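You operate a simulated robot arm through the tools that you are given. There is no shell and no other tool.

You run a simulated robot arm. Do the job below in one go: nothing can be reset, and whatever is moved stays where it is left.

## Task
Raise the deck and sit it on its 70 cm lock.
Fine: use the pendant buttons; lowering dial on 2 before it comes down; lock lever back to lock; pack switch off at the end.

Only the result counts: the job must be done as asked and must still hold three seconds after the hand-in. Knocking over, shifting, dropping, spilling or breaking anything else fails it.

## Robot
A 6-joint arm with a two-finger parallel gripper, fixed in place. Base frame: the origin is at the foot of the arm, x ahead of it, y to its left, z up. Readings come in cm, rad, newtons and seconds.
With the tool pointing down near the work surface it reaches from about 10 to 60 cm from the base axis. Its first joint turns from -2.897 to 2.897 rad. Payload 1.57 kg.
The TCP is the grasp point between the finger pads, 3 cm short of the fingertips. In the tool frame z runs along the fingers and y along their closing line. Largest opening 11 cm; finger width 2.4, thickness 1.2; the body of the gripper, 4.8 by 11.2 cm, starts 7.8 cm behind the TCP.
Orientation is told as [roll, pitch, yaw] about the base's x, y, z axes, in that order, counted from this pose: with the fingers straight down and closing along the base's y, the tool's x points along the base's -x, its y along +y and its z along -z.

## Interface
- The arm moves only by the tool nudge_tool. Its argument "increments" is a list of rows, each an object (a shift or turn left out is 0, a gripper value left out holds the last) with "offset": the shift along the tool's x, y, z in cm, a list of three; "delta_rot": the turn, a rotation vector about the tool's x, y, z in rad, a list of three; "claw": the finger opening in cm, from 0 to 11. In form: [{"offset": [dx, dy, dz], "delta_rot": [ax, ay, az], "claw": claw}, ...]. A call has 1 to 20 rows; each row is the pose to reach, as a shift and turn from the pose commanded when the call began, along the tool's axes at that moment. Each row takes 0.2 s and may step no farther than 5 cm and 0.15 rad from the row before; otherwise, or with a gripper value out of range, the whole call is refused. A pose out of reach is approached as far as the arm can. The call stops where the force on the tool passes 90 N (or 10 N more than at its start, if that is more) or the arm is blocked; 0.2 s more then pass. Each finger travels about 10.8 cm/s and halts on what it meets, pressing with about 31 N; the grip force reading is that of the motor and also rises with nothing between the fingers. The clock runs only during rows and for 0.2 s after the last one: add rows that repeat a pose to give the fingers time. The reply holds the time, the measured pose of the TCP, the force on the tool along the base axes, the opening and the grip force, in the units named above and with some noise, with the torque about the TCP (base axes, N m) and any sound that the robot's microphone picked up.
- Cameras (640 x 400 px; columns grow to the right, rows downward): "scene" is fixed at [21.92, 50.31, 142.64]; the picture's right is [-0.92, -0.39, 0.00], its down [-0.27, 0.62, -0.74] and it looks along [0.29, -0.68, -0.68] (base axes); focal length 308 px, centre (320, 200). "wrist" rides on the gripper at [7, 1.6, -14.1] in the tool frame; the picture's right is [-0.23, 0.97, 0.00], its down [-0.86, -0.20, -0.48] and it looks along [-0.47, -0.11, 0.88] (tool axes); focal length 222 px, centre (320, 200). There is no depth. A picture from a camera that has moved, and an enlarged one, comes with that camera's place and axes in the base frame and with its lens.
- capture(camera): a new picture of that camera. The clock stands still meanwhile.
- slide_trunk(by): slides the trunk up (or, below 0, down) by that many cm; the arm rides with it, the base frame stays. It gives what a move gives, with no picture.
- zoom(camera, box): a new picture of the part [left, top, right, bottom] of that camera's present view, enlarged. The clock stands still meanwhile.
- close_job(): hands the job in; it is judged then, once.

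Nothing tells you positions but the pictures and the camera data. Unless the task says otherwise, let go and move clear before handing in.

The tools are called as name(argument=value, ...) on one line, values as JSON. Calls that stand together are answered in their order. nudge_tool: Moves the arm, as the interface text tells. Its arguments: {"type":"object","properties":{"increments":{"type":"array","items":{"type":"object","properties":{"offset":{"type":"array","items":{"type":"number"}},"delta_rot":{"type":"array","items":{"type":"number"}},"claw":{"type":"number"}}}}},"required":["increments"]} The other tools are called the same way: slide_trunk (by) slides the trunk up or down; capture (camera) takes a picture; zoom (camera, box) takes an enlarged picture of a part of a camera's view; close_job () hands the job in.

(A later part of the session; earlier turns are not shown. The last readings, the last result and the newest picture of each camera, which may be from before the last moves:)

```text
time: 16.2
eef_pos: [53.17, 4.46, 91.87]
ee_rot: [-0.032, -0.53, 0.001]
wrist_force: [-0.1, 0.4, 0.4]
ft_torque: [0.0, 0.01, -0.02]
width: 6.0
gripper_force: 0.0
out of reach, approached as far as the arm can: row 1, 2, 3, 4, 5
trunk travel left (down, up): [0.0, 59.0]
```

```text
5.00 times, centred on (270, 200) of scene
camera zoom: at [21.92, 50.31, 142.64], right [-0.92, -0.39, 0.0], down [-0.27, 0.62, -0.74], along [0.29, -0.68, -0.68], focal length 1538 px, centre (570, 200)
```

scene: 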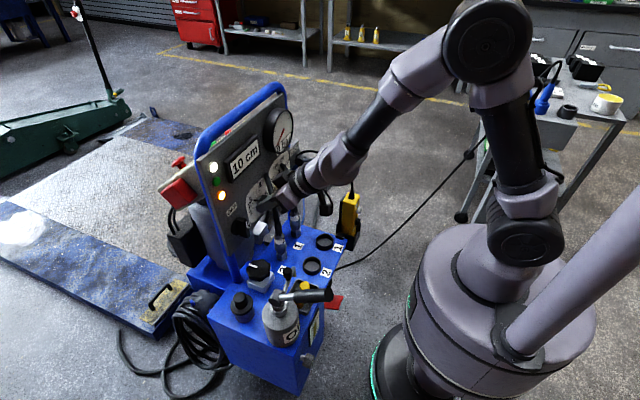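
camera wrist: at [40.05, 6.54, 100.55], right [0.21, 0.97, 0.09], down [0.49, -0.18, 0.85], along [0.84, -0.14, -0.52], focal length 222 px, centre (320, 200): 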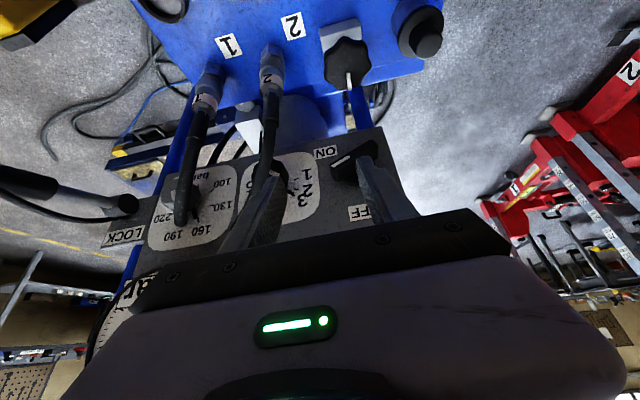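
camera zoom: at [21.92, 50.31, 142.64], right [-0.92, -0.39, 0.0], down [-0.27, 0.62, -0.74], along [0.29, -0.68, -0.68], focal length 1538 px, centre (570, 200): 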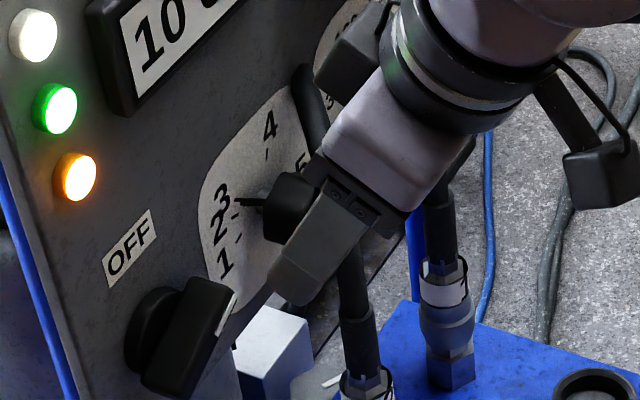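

Hose 2 runs from the panel at upper right down across the front of the dial, so I can't straddle the knob from above. The dial's left side is free. I'll bring the closed fingers beside its left flank without touching yet.

nudge_tool(increments=[{"offset": [0, 0, 0], "claw": 0}, {"offset": [0, -1.2, 0.5], "claw": 0}, {"offset": [-0.4, -2.4, 2.2]}, {"offset": [-0.74, -3.46, 4.34]}, {"offset": [-1.3, -3.46, 6.5]}, {"offset": [-1.97, -3.46, 8.77]}, {"offset": [-1.97, -3.46, 8.77]}])

capture(camera="wrist")

zoom(camera="wrist", box=[220, 120, 380, 240])

zoom(camera="scene", box=[220, 160, 300, 240])

```text
time: 17.9
eef_pos: [61.21, -1.4, 89.12]
ee_rot: [-0.077, -0.658, -0.005]
wrist_force: [-26.3, 3.2, -14.8]
ft_torque: [0.11, 0.85, 0.1]
width: 0.01
gripper_force: 20.8
out of reach, approached as far as the arm can: row 2, 3, 4, 5, 6
trunk travel left (down, up): [0.0, 59.0]
```

```text
taken
camera wrist: at [47.15, 1.29, 95.98], right [0.23, 0.97, 0.08], down [0.37, -0.16, 0.91], along [0.9, -0.18, -0.4], focal length 222 px, centre (320, 200)
```

wrist: 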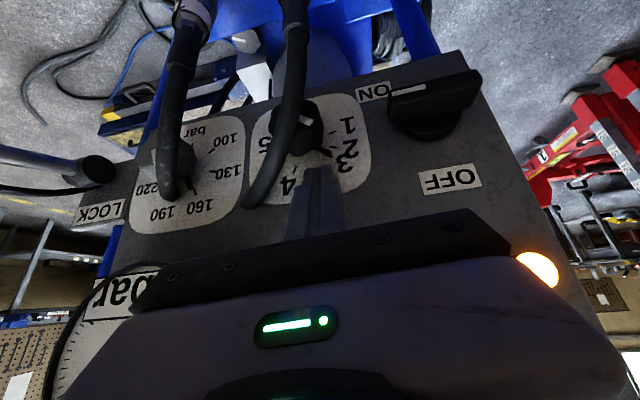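

```text
3.33 times, centred on (300, 180) of wrist
camera zoom: at [47.15, 1.29, 95.98], right [0.23, 0.97, 0.08], down [0.37, -0.16, 0.91], along [0.9, -0.18, -0.4], focal length 740 px, centre (387, 267)
```

zoom: 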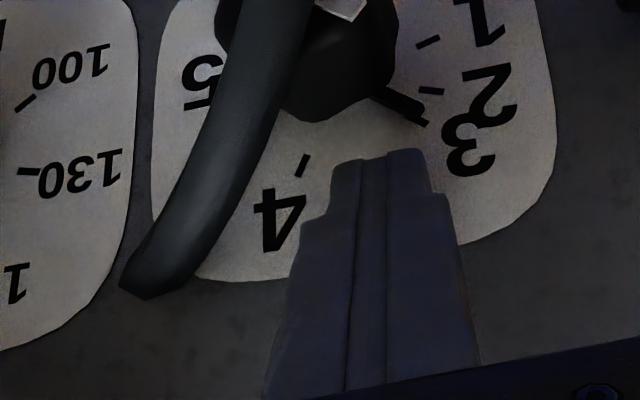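

```text
5.00 times, centred on (260, 200) of scene
camera zoom: at [21.92, 50.31, 142.64], right [-0.92, -0.39, 0.0], down [-0.27, 0.62, -0.74], along [0.29, -0.68, -0.68], focal length 1538 px, centre (620, 200)
```

zoom: 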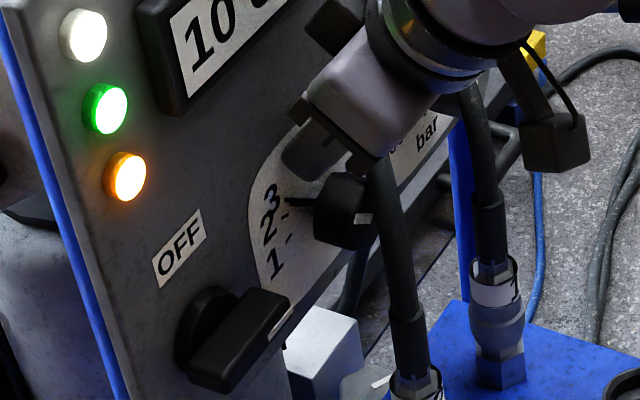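

The tips are resting lightly on the panel above the dial (26 N) because the wrist limit pushed the pose off. I'll back away and use a steeper tool angle (about 0.3 rad), which keeps off that limit.

nudge_tool(increments=[{"offset": [0.6, 0.4, -1.8], "delta_rot": [-0.015, 0.07, 0.005]}, {"offset": [1.5, 1.0, -3.2], "delta_rot": [-0.035, 0.18, 0.013]}, {"offset": [2.6, 1.8, -3.8], "delta_rot": [-0.055, 0.28, 0.02]}, {"offset": [3.56, 2.6, -4.1], "delta_rot": [-0.072, 0.358, 0.027]}, {"offset": [3.56, 2.6, -4.1], "delta_rot": [-0.072, 0.358, 0.027]}])

```text
time: 19.1
eef_pos: [56.79, 2.42, 86.68]
ee_rot: [-0.05, -0.472, -0.016]
wrist_force: [0.7, 0.8, -0.4]
ft_torque: [0.03, -0.01, 0.0]
width: 0.0
gripper_force: 21.0
out of reach, approached as far as the arm can: row 1, 2, 3, 4, 5
trunk travel left (down, up): [0.0, 59.0]
```

The wrist seems to have flipped configuration, which limits the steep angles but may allow a flatter approach. I'll test this by backing off a little and tilting the fingers up toward the horizontal.

nudge_tool(increments=[{"offset": [0.3, -0.6, -1.2], "delta_rot": [0, -0.1, 0]}, {"offset": [0.6, -1.2, -2.4], "delta_rot": [0, -0.22, 0]}, {"offset": [0.8, -1.8, -3.4], "delta_rot": [-0.01, -0.34, -0.01]}, {"offset": [0.99, -2.4, -4.2], "delta_rot": [-0.02, -0.46, -0.02]}, {"offset": [0.99, -2.4, -4.2], "delta_rot": [-0.04, -0.58, -0.04]}, {"offset": [0.99, -2.4, -4.2], "delta_rot": [-0.05, -0.65, -0.04]}, {"offset": [0.99, -2.4, -4.2], "delta_rot": [-0.05, -0.65, -0.04]}])

capture(camera="scene")

```text
time: 20.6
eef_pos: [53.83, 0.14, 90.07]
ee_rot: [-0.09, -1.12, 0.102]
wrist_force: [-0.7, -0.2, 0.6]
ft_torque: [0.0, 0.03, -0.02]
width: 0.0
gripper_force: 21.2
out of reach, approached as far as the arm can: row 2, 3
trunk travel left (down, up): [0.0, 59.0]
```

```text
taken
```

scene: 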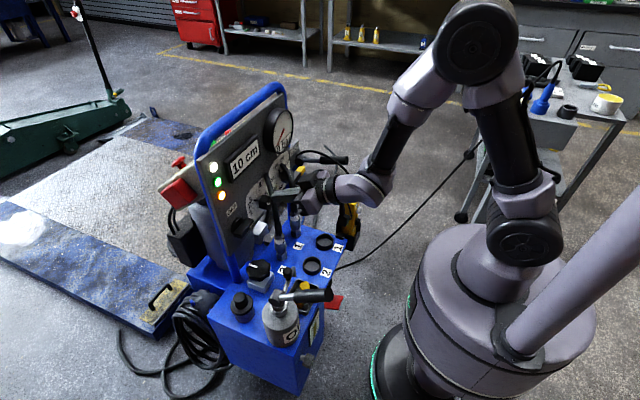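

The flatter approach works: the fingers now point well forward at the panel. I'll level them more, open the fingers, and view the dial from straight ahead at about [52, -3, 84.5].

nudge_tool(increments=[{"offset": [1.2, -0.7, 0.2], "delta_rot": [0, -0.07, 0.01], "claw": 8}, {"offset": [2.6, -1.4, 0.4], "delta_rot": [-0.005, -0.14, 0.02]}, {"offset": [4.2, -2.2, 0.6], "delta_rot": [-0.01, -0.21, 0.03]}, {"offset": [5.8, -3.1, 0.8], "delta_rot": [-0.01, -0.28, 0.043]}, {"offset": [5.8, -3.1, 0.8], "delta_rot": [-0.01, -0.28, 0.043]}])

capture(camera="wrist")

zoom(camera="wrist", box=[240, 80, 400, 200])

capture(camera="scene")

```text
time: 21.9
eef_pos: [52.1, -3.25, 84.67]
ee_rot: [0.031, -1.403, -0.011]
wrist_force: [-0.1, -0.2, -0.4]
ft_torque: [-0.01, 0.0, 0.01]
width: 7.99
gripper_force: 0.0
trunk travel left (down, up): [0.0, 59.0]
```

```text
taken
camera wrist: at [37.02, -1.87, 80.18], right [0.02, 0.97, 0.23], down [-0.32, -0.21, 0.92], along [0.95, -0.09, 0.31], focal length 222 px, centre (320, 200)
```

wrist: 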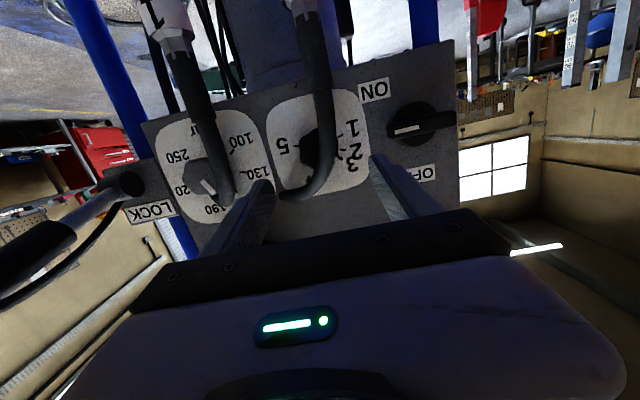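

```text
3.33 times, centred on (320, 140) of wrist
camera zoom: at [37.02, -1.87, 80.18], right [0.02, 0.97, 0.23], down [-0.32, -0.21, 0.92], along [0.95, -0.09, 0.31], focal length 740 px, centre (320, 400)
```

zoom: 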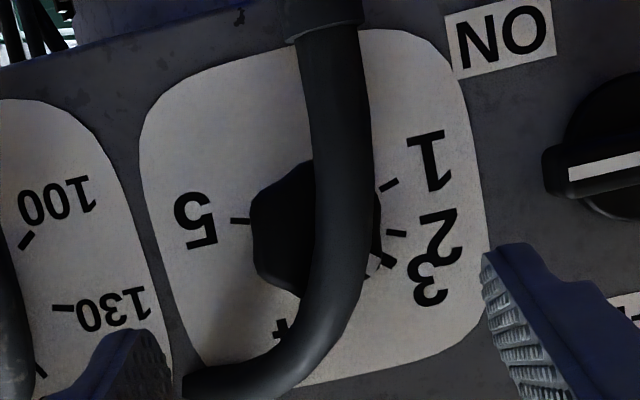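

```text
taken
```

scene: 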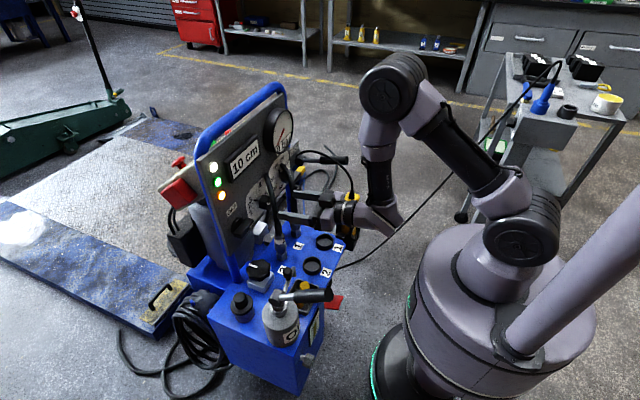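

The arm is now level in front of the dial and well clear of its limits. The knob is a hex whose side flats lean about 13°, and 2 is about 22° counter-clockwise from the needle. I'll line the fingers up with those flats before going in.

nudge_tool(increments=[{"offset": [0.4, 0.05, 0.7], "delta_rot": [0.007, -0.055, 0.075], "claw": 7}, {"offset": [0.8, 0.1, 1.4], "delta_rot": [0.013, -0.11, 0.15]}, {"offset": [1.23, 0.16, 2.14], "delta_rot": [0.02, -0.167, 0.227]}, {"offset": [1.23, 0.16, 2.14], "delta_rot": [0.02, -0.167, 0.227]}])

capture(camera="wrist")

zoom(camera="wrist", box=[240, 80, 400, 200])

zoom(camera="scene", box=[230, 160, 330, 260])

```text
time: 22.9
eef_pos: [54.01, -2.94, 83.02]
ee_rot: [1.545, -1.341, -1.567]
wrist_force: [-0.3, 0.2, 0.4]
ft_torque: [0.03, -0.03, 0.01]
width: 7.0
gripper_force: 0.0
trunk travel left (down, up): [0.0, 59.0]
```

```text
taken
camera wrist: at [39.93, 0.41, 76.77], right [0.02, 0.9, 0.44], down [-0.48, -0.38, 0.79], along [0.88, -0.23, 0.42], focal length 222 px, centre (320, 200)
```

wrist: 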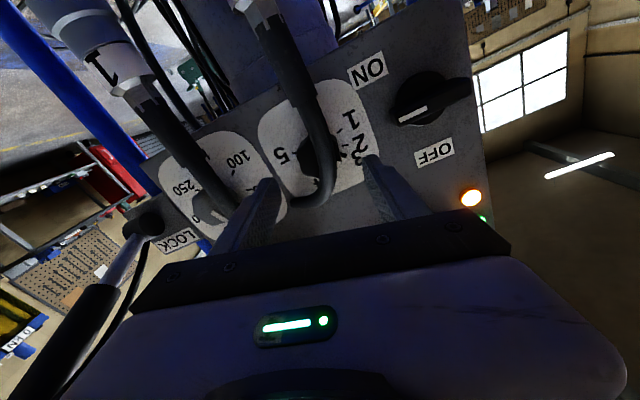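

```text
3.33 times, centred on (320, 140) of wrist
camera zoom: at [39.93, 0.41, 76.77], right [0.02, 0.9, 0.44], down [-0.48, -0.38, 0.79], along [0.88, -0.23, 0.42], focal length 740 px, centre (320, 400)
```

zoom: 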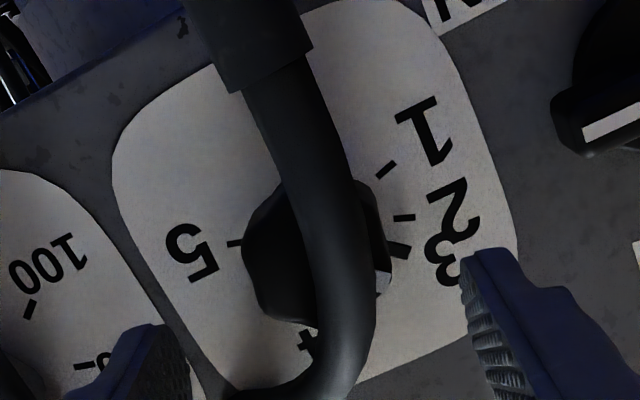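

```text
4.00 times, centred on (280, 210) of scene
camera zoom: at [21.92, 50.31, 142.64], right [-0.92, -0.39, 0.0], down [-0.27, 0.62, -0.74], along [0.29, -0.68, -0.68], focal length 1231 px, centre (480, 160)
```

zoom: 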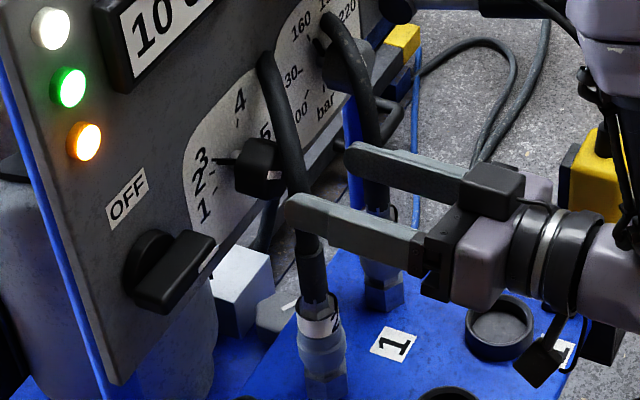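

The fingers are level and straddle both hose and knob with clearance. I'll slide straight in 5.3 cm.

nudge_tool(increments=[{"offset": [0, 0, 2]}, {"offset": [0, 0.05, 4]}, {"offset": [0, 0.05, 5.2]}, {"offset": [0, 0.05, 5.2]}])

capture(camera="wrist")

zoom(camera="wrist", box=[240, 80, 400, 200])

zoom(camera="scene", box=[230, 160, 310, 240])

```text
time: 23.9
eef_pos: [59.16, -2.98, 83.11]
ee_rot: [1.545, -1.341, -1.563]
wrist_force: [0.1, -0.5, 0.1]
ft_torque: [-0.01, 0.02, 0.02]
width: 7.0
gripper_force: 0.0
trunk travel left (down, up): [0.0, 59.0]
```

```text
taken
camera wrist: at [45.12, 0.37, 76.79], right [0.02, 0.9, 0.44], down [-0.48, -0.38, 0.79], along [0.88, -0.23, 0.42], focal length 222 px, centre (320, 200)
```

wrist: 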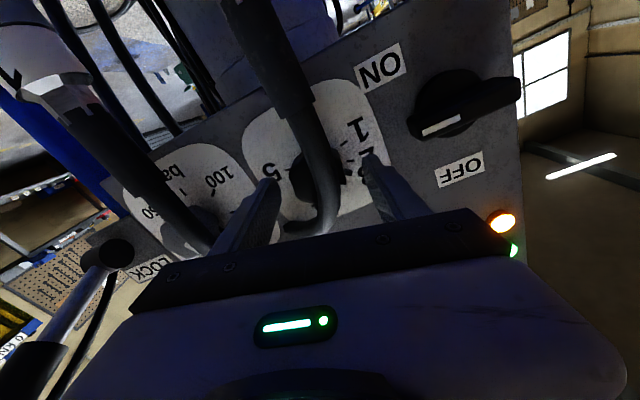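

```text
3.33 times, centred on (320, 140) of wrist
camera zoom: at [45.12, 0.37, 76.79], right [0.02, 0.9, 0.44], down [-0.48, -0.38, 0.79], along [0.88, -0.23, 0.42], focal length 740 px, centre (320, 400)
```

zoom: 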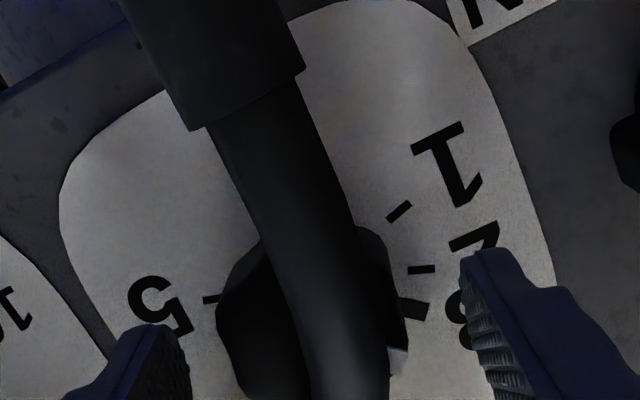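

```text
5.00 times, centred on (270, 200) of scene
camera zoom: at [21.92, 50.31, 142.64], right [-0.92, -0.39, 0.0], down [-0.27, 0.62, -0.74], along [0.29, -0.68, -0.68], focal length 1538 px, centre (570, 200)
```

zoom: 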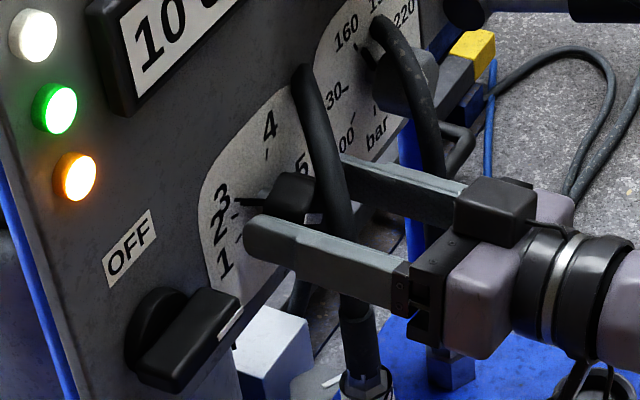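

The fingers straddle the knob with the hose passing between them and no contact force. Now I'll close on the knob.

nudge_tool(increments=[{"offset": [0, 0, 0], "claw": 5}, {"offset": [0, 0, 0], "claw": 3.5}, {"offset": [0, 0, 0], "claw": 2.5}, {"offset": [0, 0, 0], "claw": 2.5}])

zoom(camera="wrist", box=[240, 80, 400, 200])

zoom(camera="scene", box=[230, 160, 310, 240])

```text
time: 24.9
eef_pos: [59.22, -3.1, 82.99]
ee_rot: [1.543, -1.342, -1.564]
wrist_force: [0.6, -3.0, -1.8]
ft_torque: [-0.04, -0.41, 0.89]
width: 4.35
gripper_force: 44.7
trunk travel left (down, up): [0.0, 59.0]
```

```text
3.33 times, centred on (320, 140) of wrist
camera zoom: at [45.11, 0.35, 76.78], right [0.02, 0.9, 0.44], down [-0.48, -0.38, 0.79], along [0.88, -0.23, 0.42], focal length 740 px, centre (320, 400)
```

zoom: 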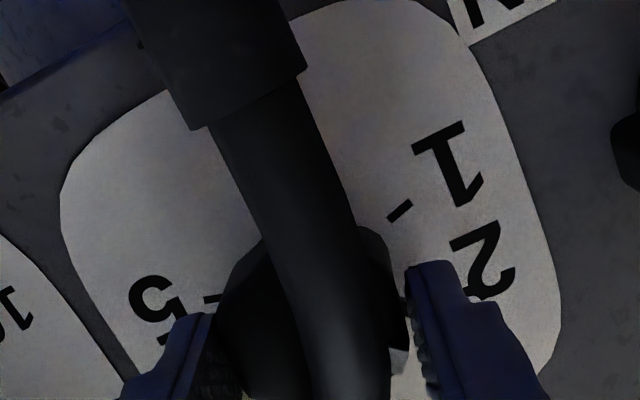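

```text
5.00 times, centred on (270, 200) of scene
camera zoom: at [21.92, 50.31, 142.64], right [-0.92, -0.39, 0.0], down [-0.27, 0.62, -0.74], along [0.29, -0.68, -0.68], focal length 1538 px, centre (570, 200)
```

zoom: 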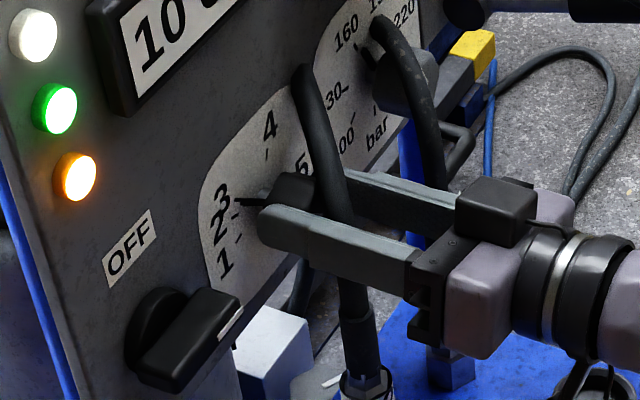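

The knob is gripped at 4.35 cm with little side force. I'll turn it about 22° counter-clockwise around its own axis.

nudge_tool(increments=[{"offset": [0.005, 0.05, 0], "delta_rot": [0, 0, -0.1]}, {"offset": [0.01, 0.1, 0], "delta_rot": [0, 0, -0.2]}, {"offset": [0.02, 0.15, 0], "delta_rot": [0, 0, -0.3]}, {"offset": [0.03, 0.2, 0], "delta_rot": [0, 0, -0.384]}, {"offset": [0.03, 0.2, 0], "delta_rot": [0, 0, -0.384]}])

zoom(camera="wrist", box=[240, 80, 400, 200])

zoom(camera="scene", box=[230, 170, 280, 220])

```text
time: 26.1
eef_pos: [59.2, -2.92, 83.1]
ee_rot: [-1.528, -1.415, 1.507]
wrist_force: [1.5, -2.4, -2.4]
ft_torque: [0.01, -0.08, 1.15]
width: 4.37
gripper_force: 44.8
trunk travel left (down, up): [0.0, 59.0]
```

```text
3.33 times, centred on (320, 140) of wrist
camera zoom: at [45.05, -2.09, 76.08], right [0.02, 1.0, 0.07], down [-0.47, -0.06, 0.88], along [0.88, -0.05, 0.47], focal length 740 px, centre (320, 400)
```

zoom: 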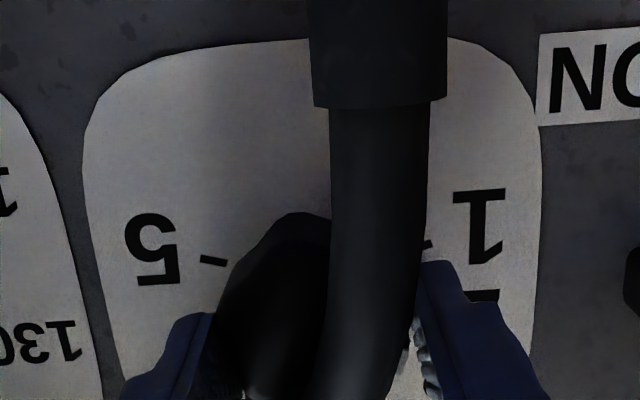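

```text
8.00 times, centred on (255, 195) of scene
camera zoom: at [21.92, 50.31, 142.64], right [-0.92, -0.39, 0.0], down [-0.27, 0.62, -0.74], along [0.29, -0.68, -0.68], focal length 2462 px, centre (840, 240)
```

zoom: 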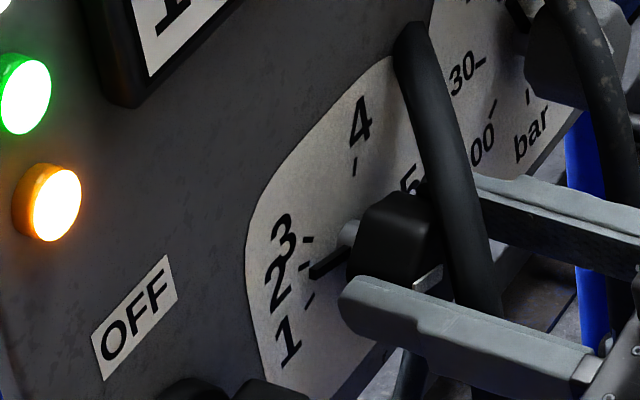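

The needle now lies at 2 as far as I can judge from this angle. I'll release, back straight out, and check it.

nudge_tool(increments=[{"offset": [0, 0, 0], "claw": 6.5}, {"offset": [0, 0, 0], "claw": 6.5}, {"offset": [0, 0, -2.5]}, {"offset": [0, 0, -5.5]}, {"offset": [0, 0, -8]}, {"offset": [0, 0, -8]}])

capture(camera="wrist")

zoom(camera="wrist", box=[270, 100, 390, 190])

zoom(camera="scene", box=[230, 170, 280, 220])

```text
time: 27.4
eef_pos: [51.13, -2.7, 83.07]
ee_rot: [-1.531, -1.416, 1.512]
wrist_force: [0.3, -0.4, 0.7]
ft_torque: [-0.01, -0.02, 0.0]
width: 6.5
gripper_force: 0.1
trunk travel left (down, up): [0.0, 59.0]
```

```text
taken
camera wrist: at [37.0, -1.98, 76.09], right [0.02, 1.0, 0.07], down [-0.47, -0.06, 0.88], along [0.88, -0.05, 0.47], focal length 222 px, centre (320, 200)
```

wrist: 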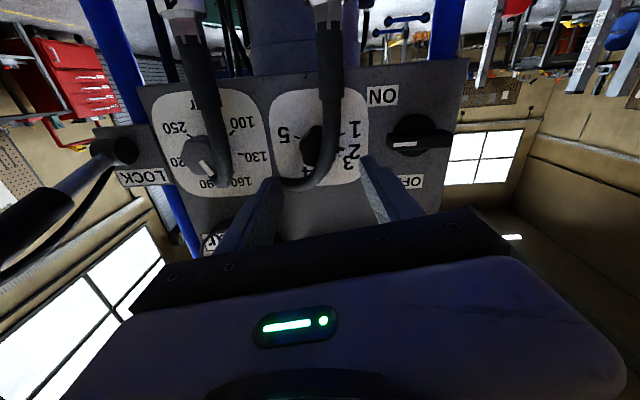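

```text
4.44 times, centred on (330, 145) of wrist
camera zoom: at [37.0, -1.98, 76.09], right [0.02, 1.0, 0.07], down [-0.47, -0.06, 0.88], along [0.88, -0.05, 0.47], focal length 987 px, centre (276, 444)
```

zoom: 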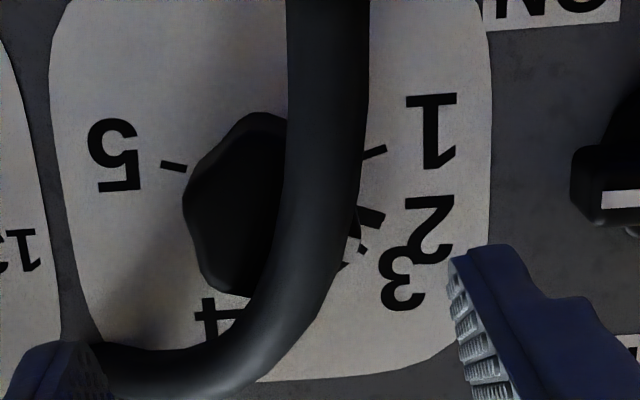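

```text
8.00 times, centred on (255, 195) of scene
camera zoom: at [21.92, 50.31, 142.64], right [-0.92, -0.39, 0.0], down [-0.27, 0.62, -0.74], along [0.29, -0.68, -0.68], focal length 2462 px, centre (840, 240)
```

zoom: 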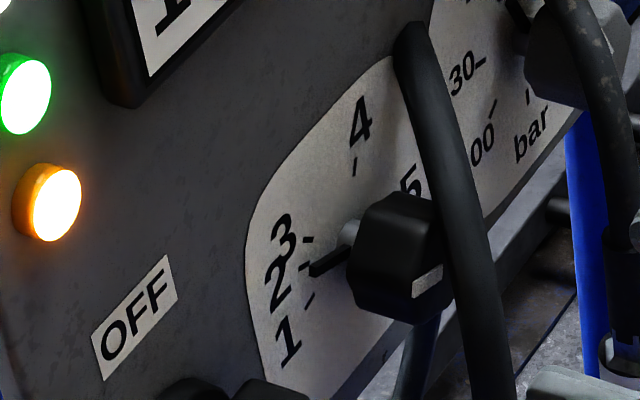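

The needle sits squarely on 2. Next is the pendant: UP is at about [38.5, -21.6, 72] and DOWN about 6 cm below it. I'll raise the trunk to give the arm room there.

slide_trunk(by=15)

```text
time: 29.2
eef_pos: [51.19, -2.75, 98.02]
ee_rot: [-1.531, -1.416, 1.513]
wrist_force: [0.6, 1.0, -0.3]
ft_torque: [0.01, 0.04, 0.02]
width: 6.5
gripper_force: 0.1
trunk travel left (down, up): [-15.0, 44.0]
```

I'll raise the trunk further so the arm isn't so folded when it comes down at the pendant.

slide_trunk(by=12)

```text
time: 30.7
eef_pos: [51.22, -2.88, 110.13]
ee_rot: [-1.53, -1.416, 1.514]
wrist_force: [0.2, -0.2, -0.2]
ft_torque: [0.02, -0.03, -0.01]
width: 6.51
gripper_force: 0.0
trunk travel left (down, up): [-27.0, 32.0]
```

Now I'll swing over to a point above and in front of the pendant, at about [34, -21.6, 92], with the fingers closed and tilted 0.6 rad.

nudge_tool(increments=[{"offset": [2.61, -2.0, -2.09], "delta_rot": [-0.0094, 0.121, 0.0179], "claw": 0}, {"offset": [5.22, -4.0, -4.18], "delta_rot": [-0.0188, 0.242, 0.0358]}, {"offset": [7.83, -6.0, -6.27], "delta_rot": [-0.0282, 0.363, 0.0537]}, {"offset": [10.44, -8.0, -8.36], "delta_rot": [-0.0376, 0.484, 0.0716]}, {"offset": [13.05, -10.0, -10.45], "delta_rot": [-0.047, 0.605, 0.0895]}, {"offset": [15.66, -12.0, -12.54], "delta_rot": [-0.0564, 0.726, 0.1074]}, {"offset": [18.27, -14.0, -14.63], "delta_rot": [-0.0658, 0.847, 0.1253]}, {"offset": [20.9, -16.0, -16.75], "delta_rot": [-0.075, 0.968, 0.143]}, {"offset": [20.9, -16.0, -16.75], "delta_rot": [-0.075, 0.968, 0.143]}])

capture(camera="scene")

capture(camera="wrist")

```text
time: 32.7
eef_pos: [34.18, -21.38, 91.93]
ee_rot: [0.001, -0.593, -0.019]
wrist_force: [0.3, -0.4, -0.5]
ft_torque: [-0.02, 0.0, 0.01]
width: 0.0
gripper_force: 21.2
trunk travel left (down, up): [-27.0, 32.0]
```

```text
taken
```

scene: 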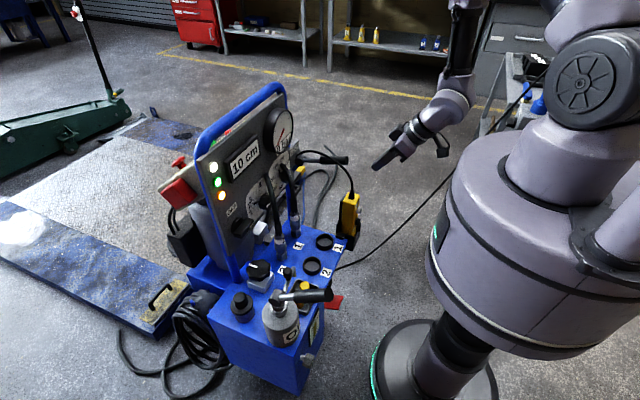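

```text
taken
camera wrist: at [20.41, -19.64, 99.86], right [0.21, 0.97, 0.13], down [0.44, -0.21, 0.87], along [0.88, -0.13, -0.47], focal length 222 px, centre (320, 200)
```

wrist: 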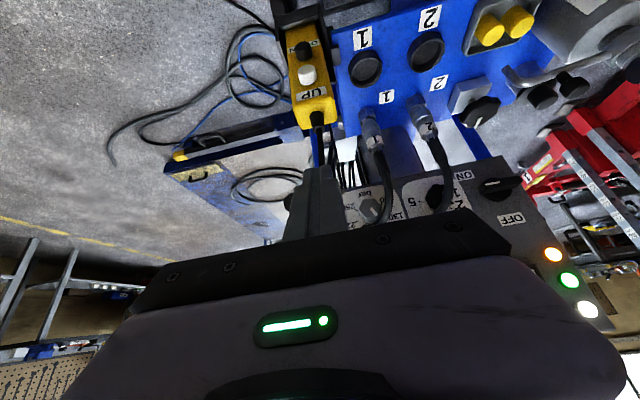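

I'm in place above the pendant with no limits in the way. I'll enlarge the pendant to fix the button positions.

zoom(camera="wrist", box=[260, 10, 360, 130])

zoom(camera="scene", box=[310, 170, 390, 260])

```text
3.33 times, centred on (310, 70) of wrist
camera zoom: at [20.41, -19.64, 99.86], right [0.21, 0.97, 0.13], down [0.44, -0.21, 0.87], along [0.88, -0.13, -0.47], focal length 740 px, centre (353, 633)
```

zoom: 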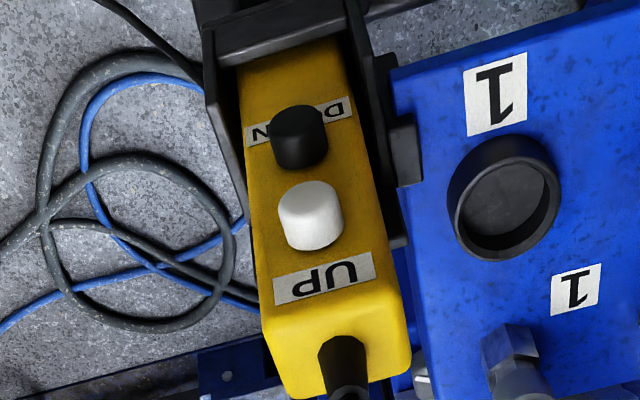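

```text
4.44 times, centred on (350, 215) of scene
camera zoom: at [21.92, 50.31, 142.64], right [-0.92, -0.39, 0.0], down [-0.27, 0.62, -0.74], along [0.29, -0.68, -0.68], focal length 1368 px, centre (187, 133)
```

zoom: 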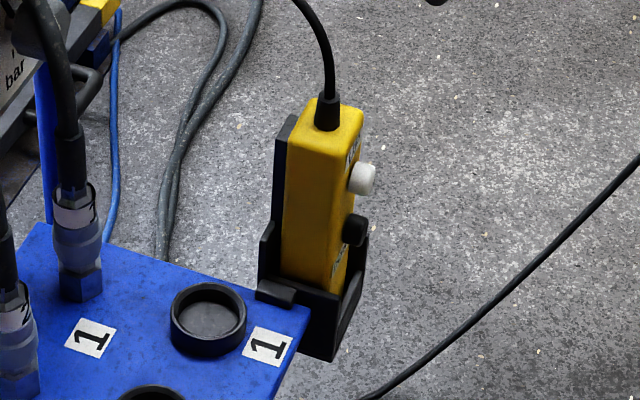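

UP is centred near [38.2, -21.5, 72] and DOWN near [38.4, -21.5, 66]. I'll come down to a point just in front of UP.

nudge_tool(increments=[{"offset": [2.2, 0, 2.8]}, {"offset": [4.4, 0, 5.6]}, {"offset": [6.6, 0, 8.4]}, {"offset": [8.8, 0, 11.2]}, {"offset": [11.0, -0.1, 14.1]}, {"offset": [11.0, -0.1, 14.1]}])

capture(camera="wrist")

zoom(camera="scene", box=[310, 160, 410, 260])

```text
time: 34.1
eef_pos: [32.82, -21.5, 74.17]
ee_rot: [-0.001, -0.595, -0.019]
wrist_force: [-0.1, 0.4, -0.2]
ft_torque: [-0.02, 0.02, -0.02]
width: 0.02
gripper_force: 21.1
trunk travel left (down, up): [-27.0, 32.0]
```

```text
taken
camera wrist: at [19.15, -19.61, 81.97], right [0.21, 0.97, 0.13], down [0.44, -0.21, 0.88], along [0.88, -0.13, -0.47], focal length 222 px, centre (320, 200)
```

wrist: 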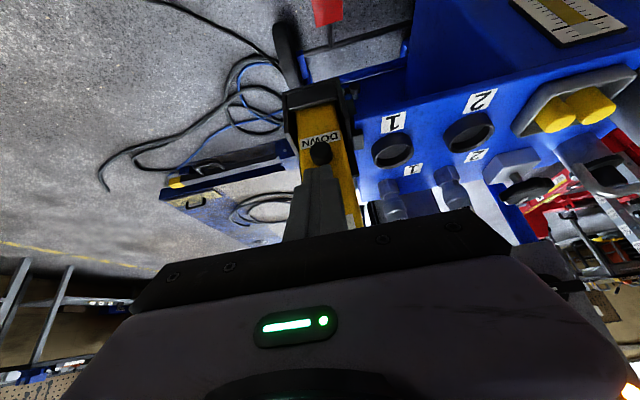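

```text
4.00 times, centred on (360, 210) of scene
camera zoom: at [21.92, 50.31, 142.64], right [-0.92, -0.39, 0.0], down [-0.27, 0.62, -0.74], along [0.29, -0.68, -0.68], focal length 1231 px, centre (160, 160)
```

zoom: 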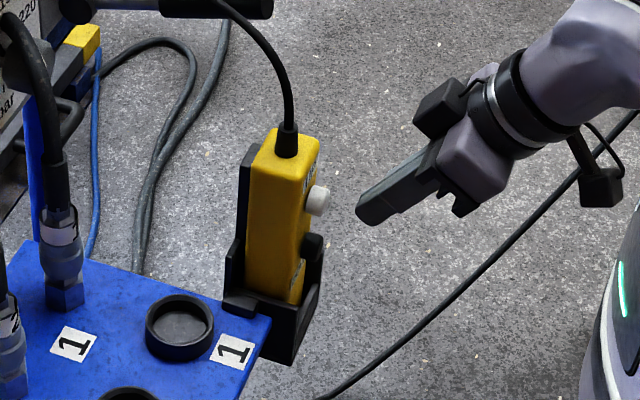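

The fingertips line up with UP about 2.7 cm in front of it. I'll press gently and hold a second to see how the deck responds.

nudge_tool(increments=[{"offset": [-1.24, 0, 0.84]}, {"offset": [-2.07, 0, 1.4]}, {"offset": [-2.49, 0, 1.68]}, {"offset": [-2.82, 0, 1.9]}, {"offset": [-2.82, 0, 1.9]}, {"offset": [-2.82, 0, 1.9]}, {"offset": [-2.82, 0, 1.9]}])

capture(camera="scene")

zoom(camera="scene", box=[310, 160, 410, 260])

zoom(camera="scene", box=[190, 100, 310, 200])

```text
time: 35.7
eef_pos: [36.1, -21.65, 74.09]
ee_rot: [0.001, -0.594, -0.022]
wrist_force: [-19.2, -2.1, -7.7]
ft_torque: [0.02, 0.56, -0.04]
width: 0.01
gripper_force: 21.1
trunk travel left (down, up): [-27.0, 32.0]
heard: click
```

```text
taken
```

scene: 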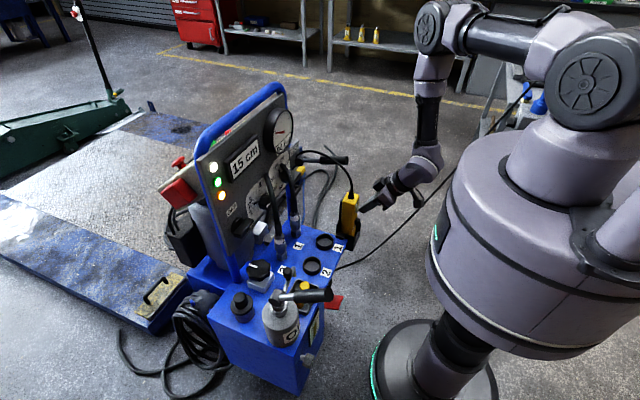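

```text
4.00 times, centred on (360, 210) of scene
camera zoom: at [21.92, 50.31, 142.64], right [-0.92, -0.39, 0.0], down [-0.27, 0.62, -0.74], along [0.29, -0.68, -0.68], focal length 1231 px, centre (160, 160)
```

zoom: 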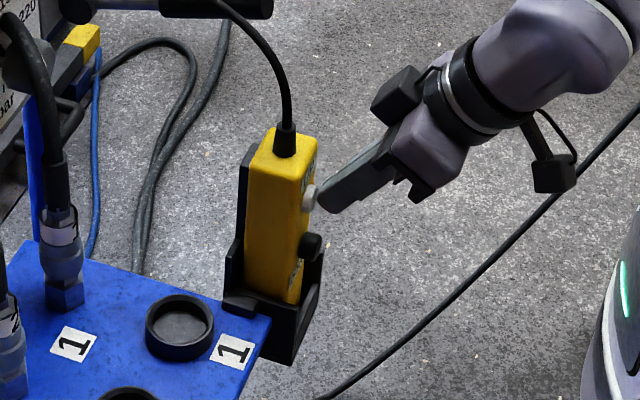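

```text
4.00 times, centred on (250, 150) of scene
camera zoom: at [21.92, 50.31, 142.64], right [-0.92, -0.39, 0.0], down [-0.27, 0.62, -0.74], along [0.29, -0.68, -0.68], focal length 1231 px, centre (600, 400)
```

zoom: 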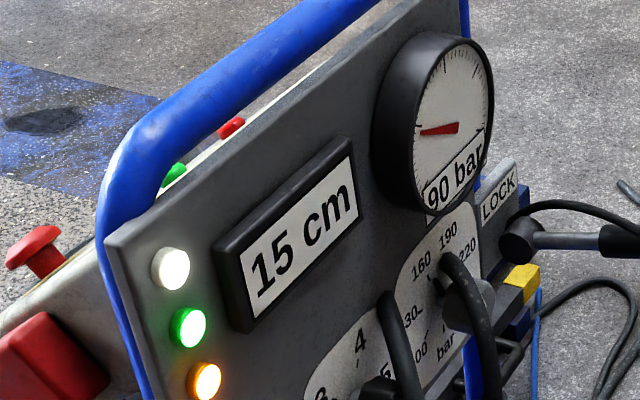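

The deck is rising smoothly: 15 cm at 90 bar. I'll keep holding UP and listen for lock clicks.

nudge_tool(increments=[{"offset": [0, 0, 0]}, {"offset": [0, 0, 0]}, {"offset": [0, 0, 0]}, {"offset": [0, 0, 0]}, {"offset": [0, 0, 0]}])

zoom(camera="scene", box=[190, 100, 310, 200])

capture(camera="scene")

```text
time: 36.9
eef_pos: [36.19, -21.64, 74.23]
ee_rot: [0.002, -0.594, -0.019]
wrist_force: [-21.4, 2.9, -7.9]
ft_torque: [0.04, 0.59, 0.03]
width: 0.0
gripper_force: 21.3
trunk travel left (down, up): [-27.0, 32.0]
```

```text
4.00 times, centred on (250, 150) of scene
camera zoom: at [21.92, 50.31, 142.64], right [-0.92, -0.39, 0.0], down [-0.27, 0.62, -0.74], along [0.29, -0.68, -0.68], focal length 1231 px, centre (600, 400)
```

zoom: 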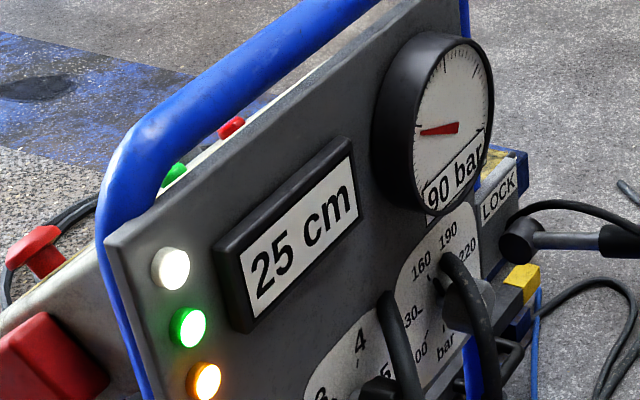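

```text
taken
```

scene: 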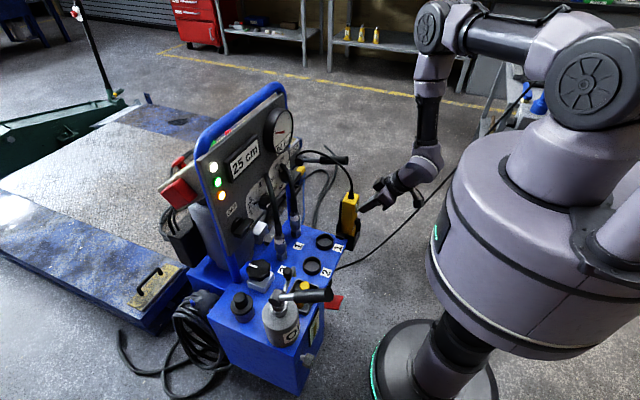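

Now at 25 cm, about 8 cm/s, and no click at 20. Holding on in short steps.

nudge_tool(increments=[{"offset": [0, 0, 0]}, {"offset": [0, 0, 0]}, {"offset": [0, 0, 0]}, {"offset": [0, 0, 0]}, {"offset": [0, 0, 0]}])

zoom(camera="scene", box=[190, 100, 310, 200])

```text
time: 38.1
eef_pos: [36.08, -21.62, 74.17]
ee_rot: [0.0, -0.595, -0.018]
wrist_force: [-21.9, 1.7, -5.4]
ft_torque: [0.04, 0.52, 0.06]
width: 0.01
gripper_force: 21.4
trunk travel left (down, up): [-27.0, 32.0]
```

```text
4.00 times, centred on (250, 150) of scene
camera zoom: at [21.92, 50.31, 142.64], right [-0.92, -0.39, 0.0], down [-0.27, 0.62, -0.74], along [0.29, -0.68, -0.68], focal length 1231 px, centre (600, 400)
```

zoom: 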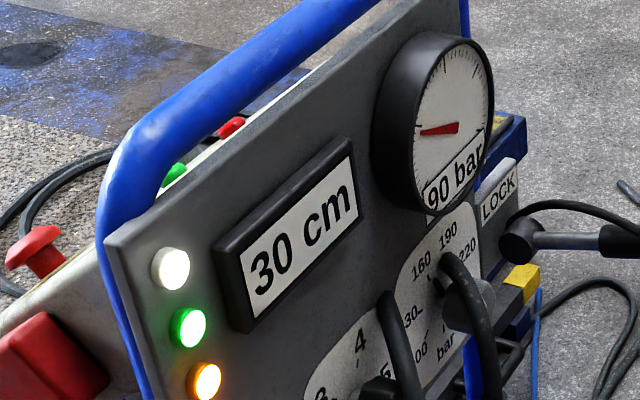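

nudge_tool(increments=[{"offset": [0, 0, 0]}, {"offset": [0, 0, 0]}, {"offset": [0, 0, 0]}, {"offset": [0, 0, 0]}, {"offset": [0, 0, 0]}, {"offset": [0, 0, 0]}, {"offset": [0, 0, 0]}, {"offset": [0, 0, 0]}])

zoom(camera="scene", box=[190, 100, 310, 200])

capture(camera="scene")

```text
time: 39.9
eef_pos: [36.04, -21.62, 74.23]
ee_rot: [0.0, -0.594, -0.021]
wrist_force: [-21.8, 1.0, -1.9]
ft_torque: [0.03, 0.41, 0.0]
width: 0.0
gripper_force: 21.2
trunk travel left (down, up): [-27.0, 32.0]
```

```text
4.00 times, centred on (250, 150) of scene
camera zoom: at [21.92, 50.31, 142.64], right [-0.92, -0.39, 0.0], down [-0.27, 0.62, -0.74], along [0.29, -0.68, -0.68], focal length 1231 px, centre (600, 400)
```

zoom: 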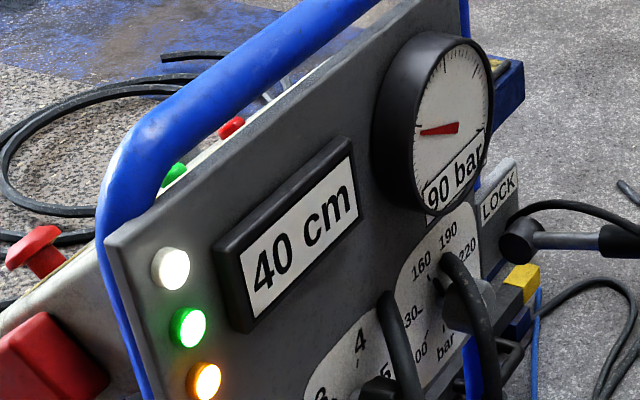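

```text
taken
```

scene: 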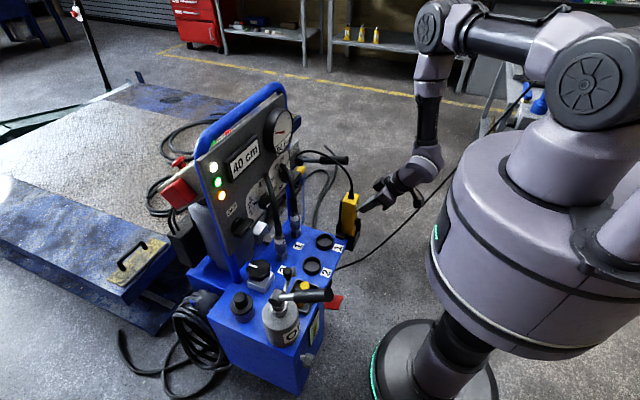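

nudge_tool(increments=[{"offset": [0, 0, 0]}, {"offset": [0, 0, 0]}, {"offset": [0, 0, 0]}, {"offset": [0, 0, 0]}, {"offset": [0, 0, 0]}, {"offset": [0, 0, 0]}, {"offset": [0, 0, 0]}, {"offset": [0, 0, 0]}, {"offset": [0, 0, 0]}])

zoom(camera="scene", box=[190, 100, 310, 200])

```text
time: 41.9
eef_pos: [36.09, -21.6, 74.21]
ee_rot: [0.001, -0.595, -0.02]
wrist_force: [-21.6, -1.4, -0.3]
ft_torque: [0.01, 0.39, 0.02]
width: 0.0
gripper_force: 21.3
trunk travel left (down, up): [-27.0, 32.0]
```

```text
4.00 times, centred on (250, 150) of scene
camera zoom: at [21.92, 50.31, 142.64], right [-0.92, -0.39, 0.0], down [-0.27, 0.62, -0.74], along [0.29, -0.68, -0.68], focal length 1231 px, centre (600, 400)
```

zoom: 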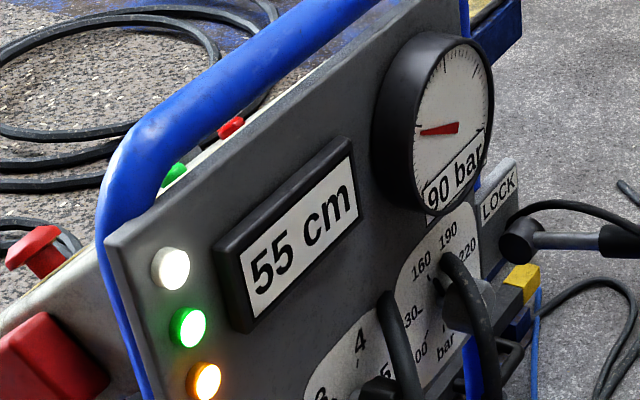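

nudge_tool(increments=[{"offset": [0, 0, 0]}, {"offset": [0, 0, 0]}, {"offset": [0, 0, 0]}, {"offset": [0, 0, 0]}, {"offset": [0, 0, 0]}, {"offset": [0, 0, 0]}])

zoom(camera="scene", box=[190, 100, 310, 200])

```text
time: 43.3
eef_pos: [36.11, -21.65, 74.15]
ee_rot: [0.0, -0.595, -0.02]
wrist_force: [-21.5, -0.9, -0.7]
ft_torque: [0.01, 0.42, 0.01]
width: 0.0
gripper_force: 21.7
trunk travel left (down, up): [-27.0, 32.0]
```

```text
4.00 times, centred on (250, 150) of scene
camera zoom: at [21.92, 50.31, 142.64], right [-0.92, -0.39, 0.0], down [-0.27, 0.62, -0.74], along [0.29, -0.68, -0.68], focal length 1231 px, centre (600, 400)
```

zoom: 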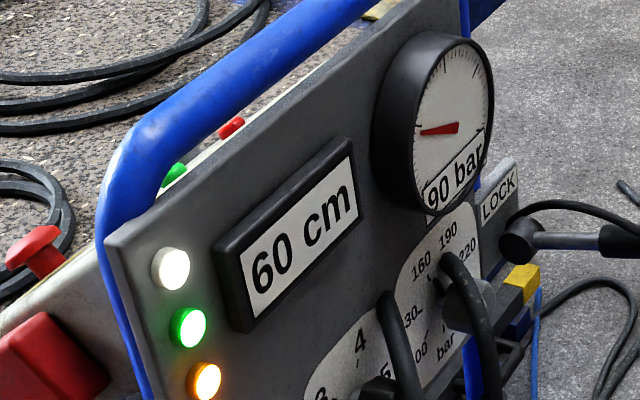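

Now about 62 cm, rising ~6 cm/s. I'll go on toward 70, then a touch above it.

nudge_tool(increments=[{"offset": [0, 0, 0]}, {"offset": [0, 0, 0]}, {"offset": [0, 0, 0]}, {"offset": [0, 0, 0]}, {"offset": [0, 0, 0]}, {"offset": [0, 0, 0]}])

zoom(camera="scene", box=[190, 100, 310, 200])

capture(camera="scene")

```text
time: 44.7
eef_pos: [36.04, -21.63, 74.17]
ee_rot: [0.0, -0.595, -0.018]
wrist_force: [-21.9, -0.6, -1.0]
ft_torque: [0.01, 0.4, 0.04]
width: 0.0
gripper_force: 21.3
trunk travel left (down, up): [-27.0, 32.0]
```

```text
4.00 times, centred on (250, 150) of scene
camera zoom: at [21.92, 50.31, 142.64], right [-0.92, -0.39, 0.0], down [-0.27, 0.62, -0.74], along [0.29, -0.68, -0.68], focal length 1231 px, centre (600, 400)
```

zoom: 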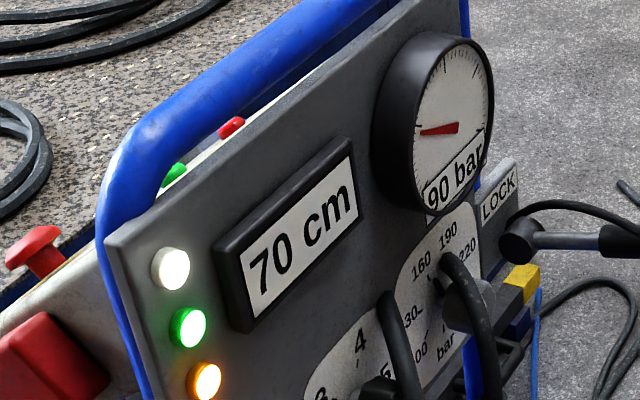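

```text
taken
```

scene: 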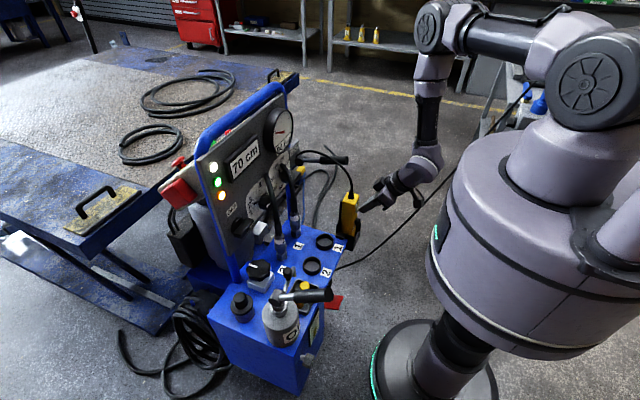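

nudge_tool(increments=[{"offset": [0, 0, 0]}, {"offset": [0, 0, 0]}, {"offset": [0, 0, 0]}, {"offset": [2.1, 0, -1.4]}, {"offset": [2.49, 0, -1.68]}])

zoom(camera="scene", box=[190, 100, 310, 200])

capture(camera="wrist")

```text
time: 45.9
eef_pos: [33.21, -21.48, 74.19]
ee_rot: [-0.001, -0.594, -0.018]
wrist_force: [0.2, 0.1, 0.1]
ft_torque: [-0.03, 0.01, 0.0]
width: 0.01
gripper_force: 20.8
trunk travel left (down, up): [-27.0, 32.0]
```

```text
4.00 times, centred on (250, 150) of scene
camera zoom: at [21.92, 50.31, 142.64], right [-0.92, -0.39, 0.0], down [-0.27, 0.62, -0.74], along [0.29, -0.68, -0.68], focal length 1231 px, centre (600, 400)
```

zoom: 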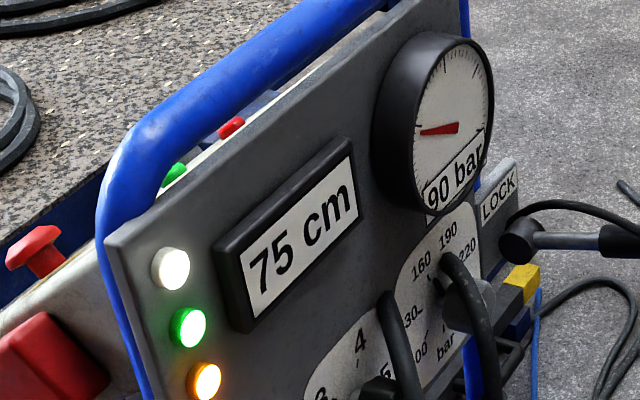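

```text
taken
camera wrist: at [19.54, -19.69, 82.03], right [0.21, 0.97, 0.13], down [0.44, -0.21, 0.88], along [0.88, -0.12, -0.47], focal length 222 px, centre (320, 200)
```

wrist: 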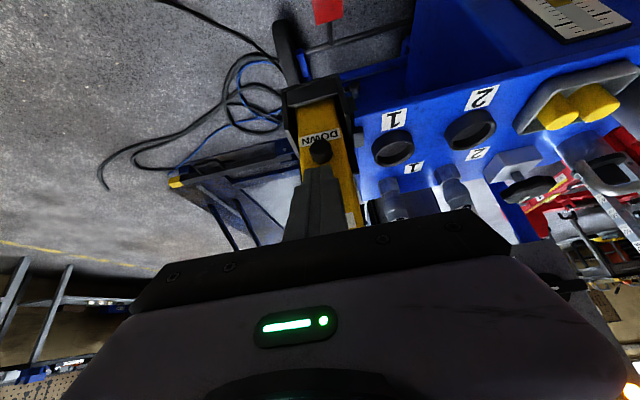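

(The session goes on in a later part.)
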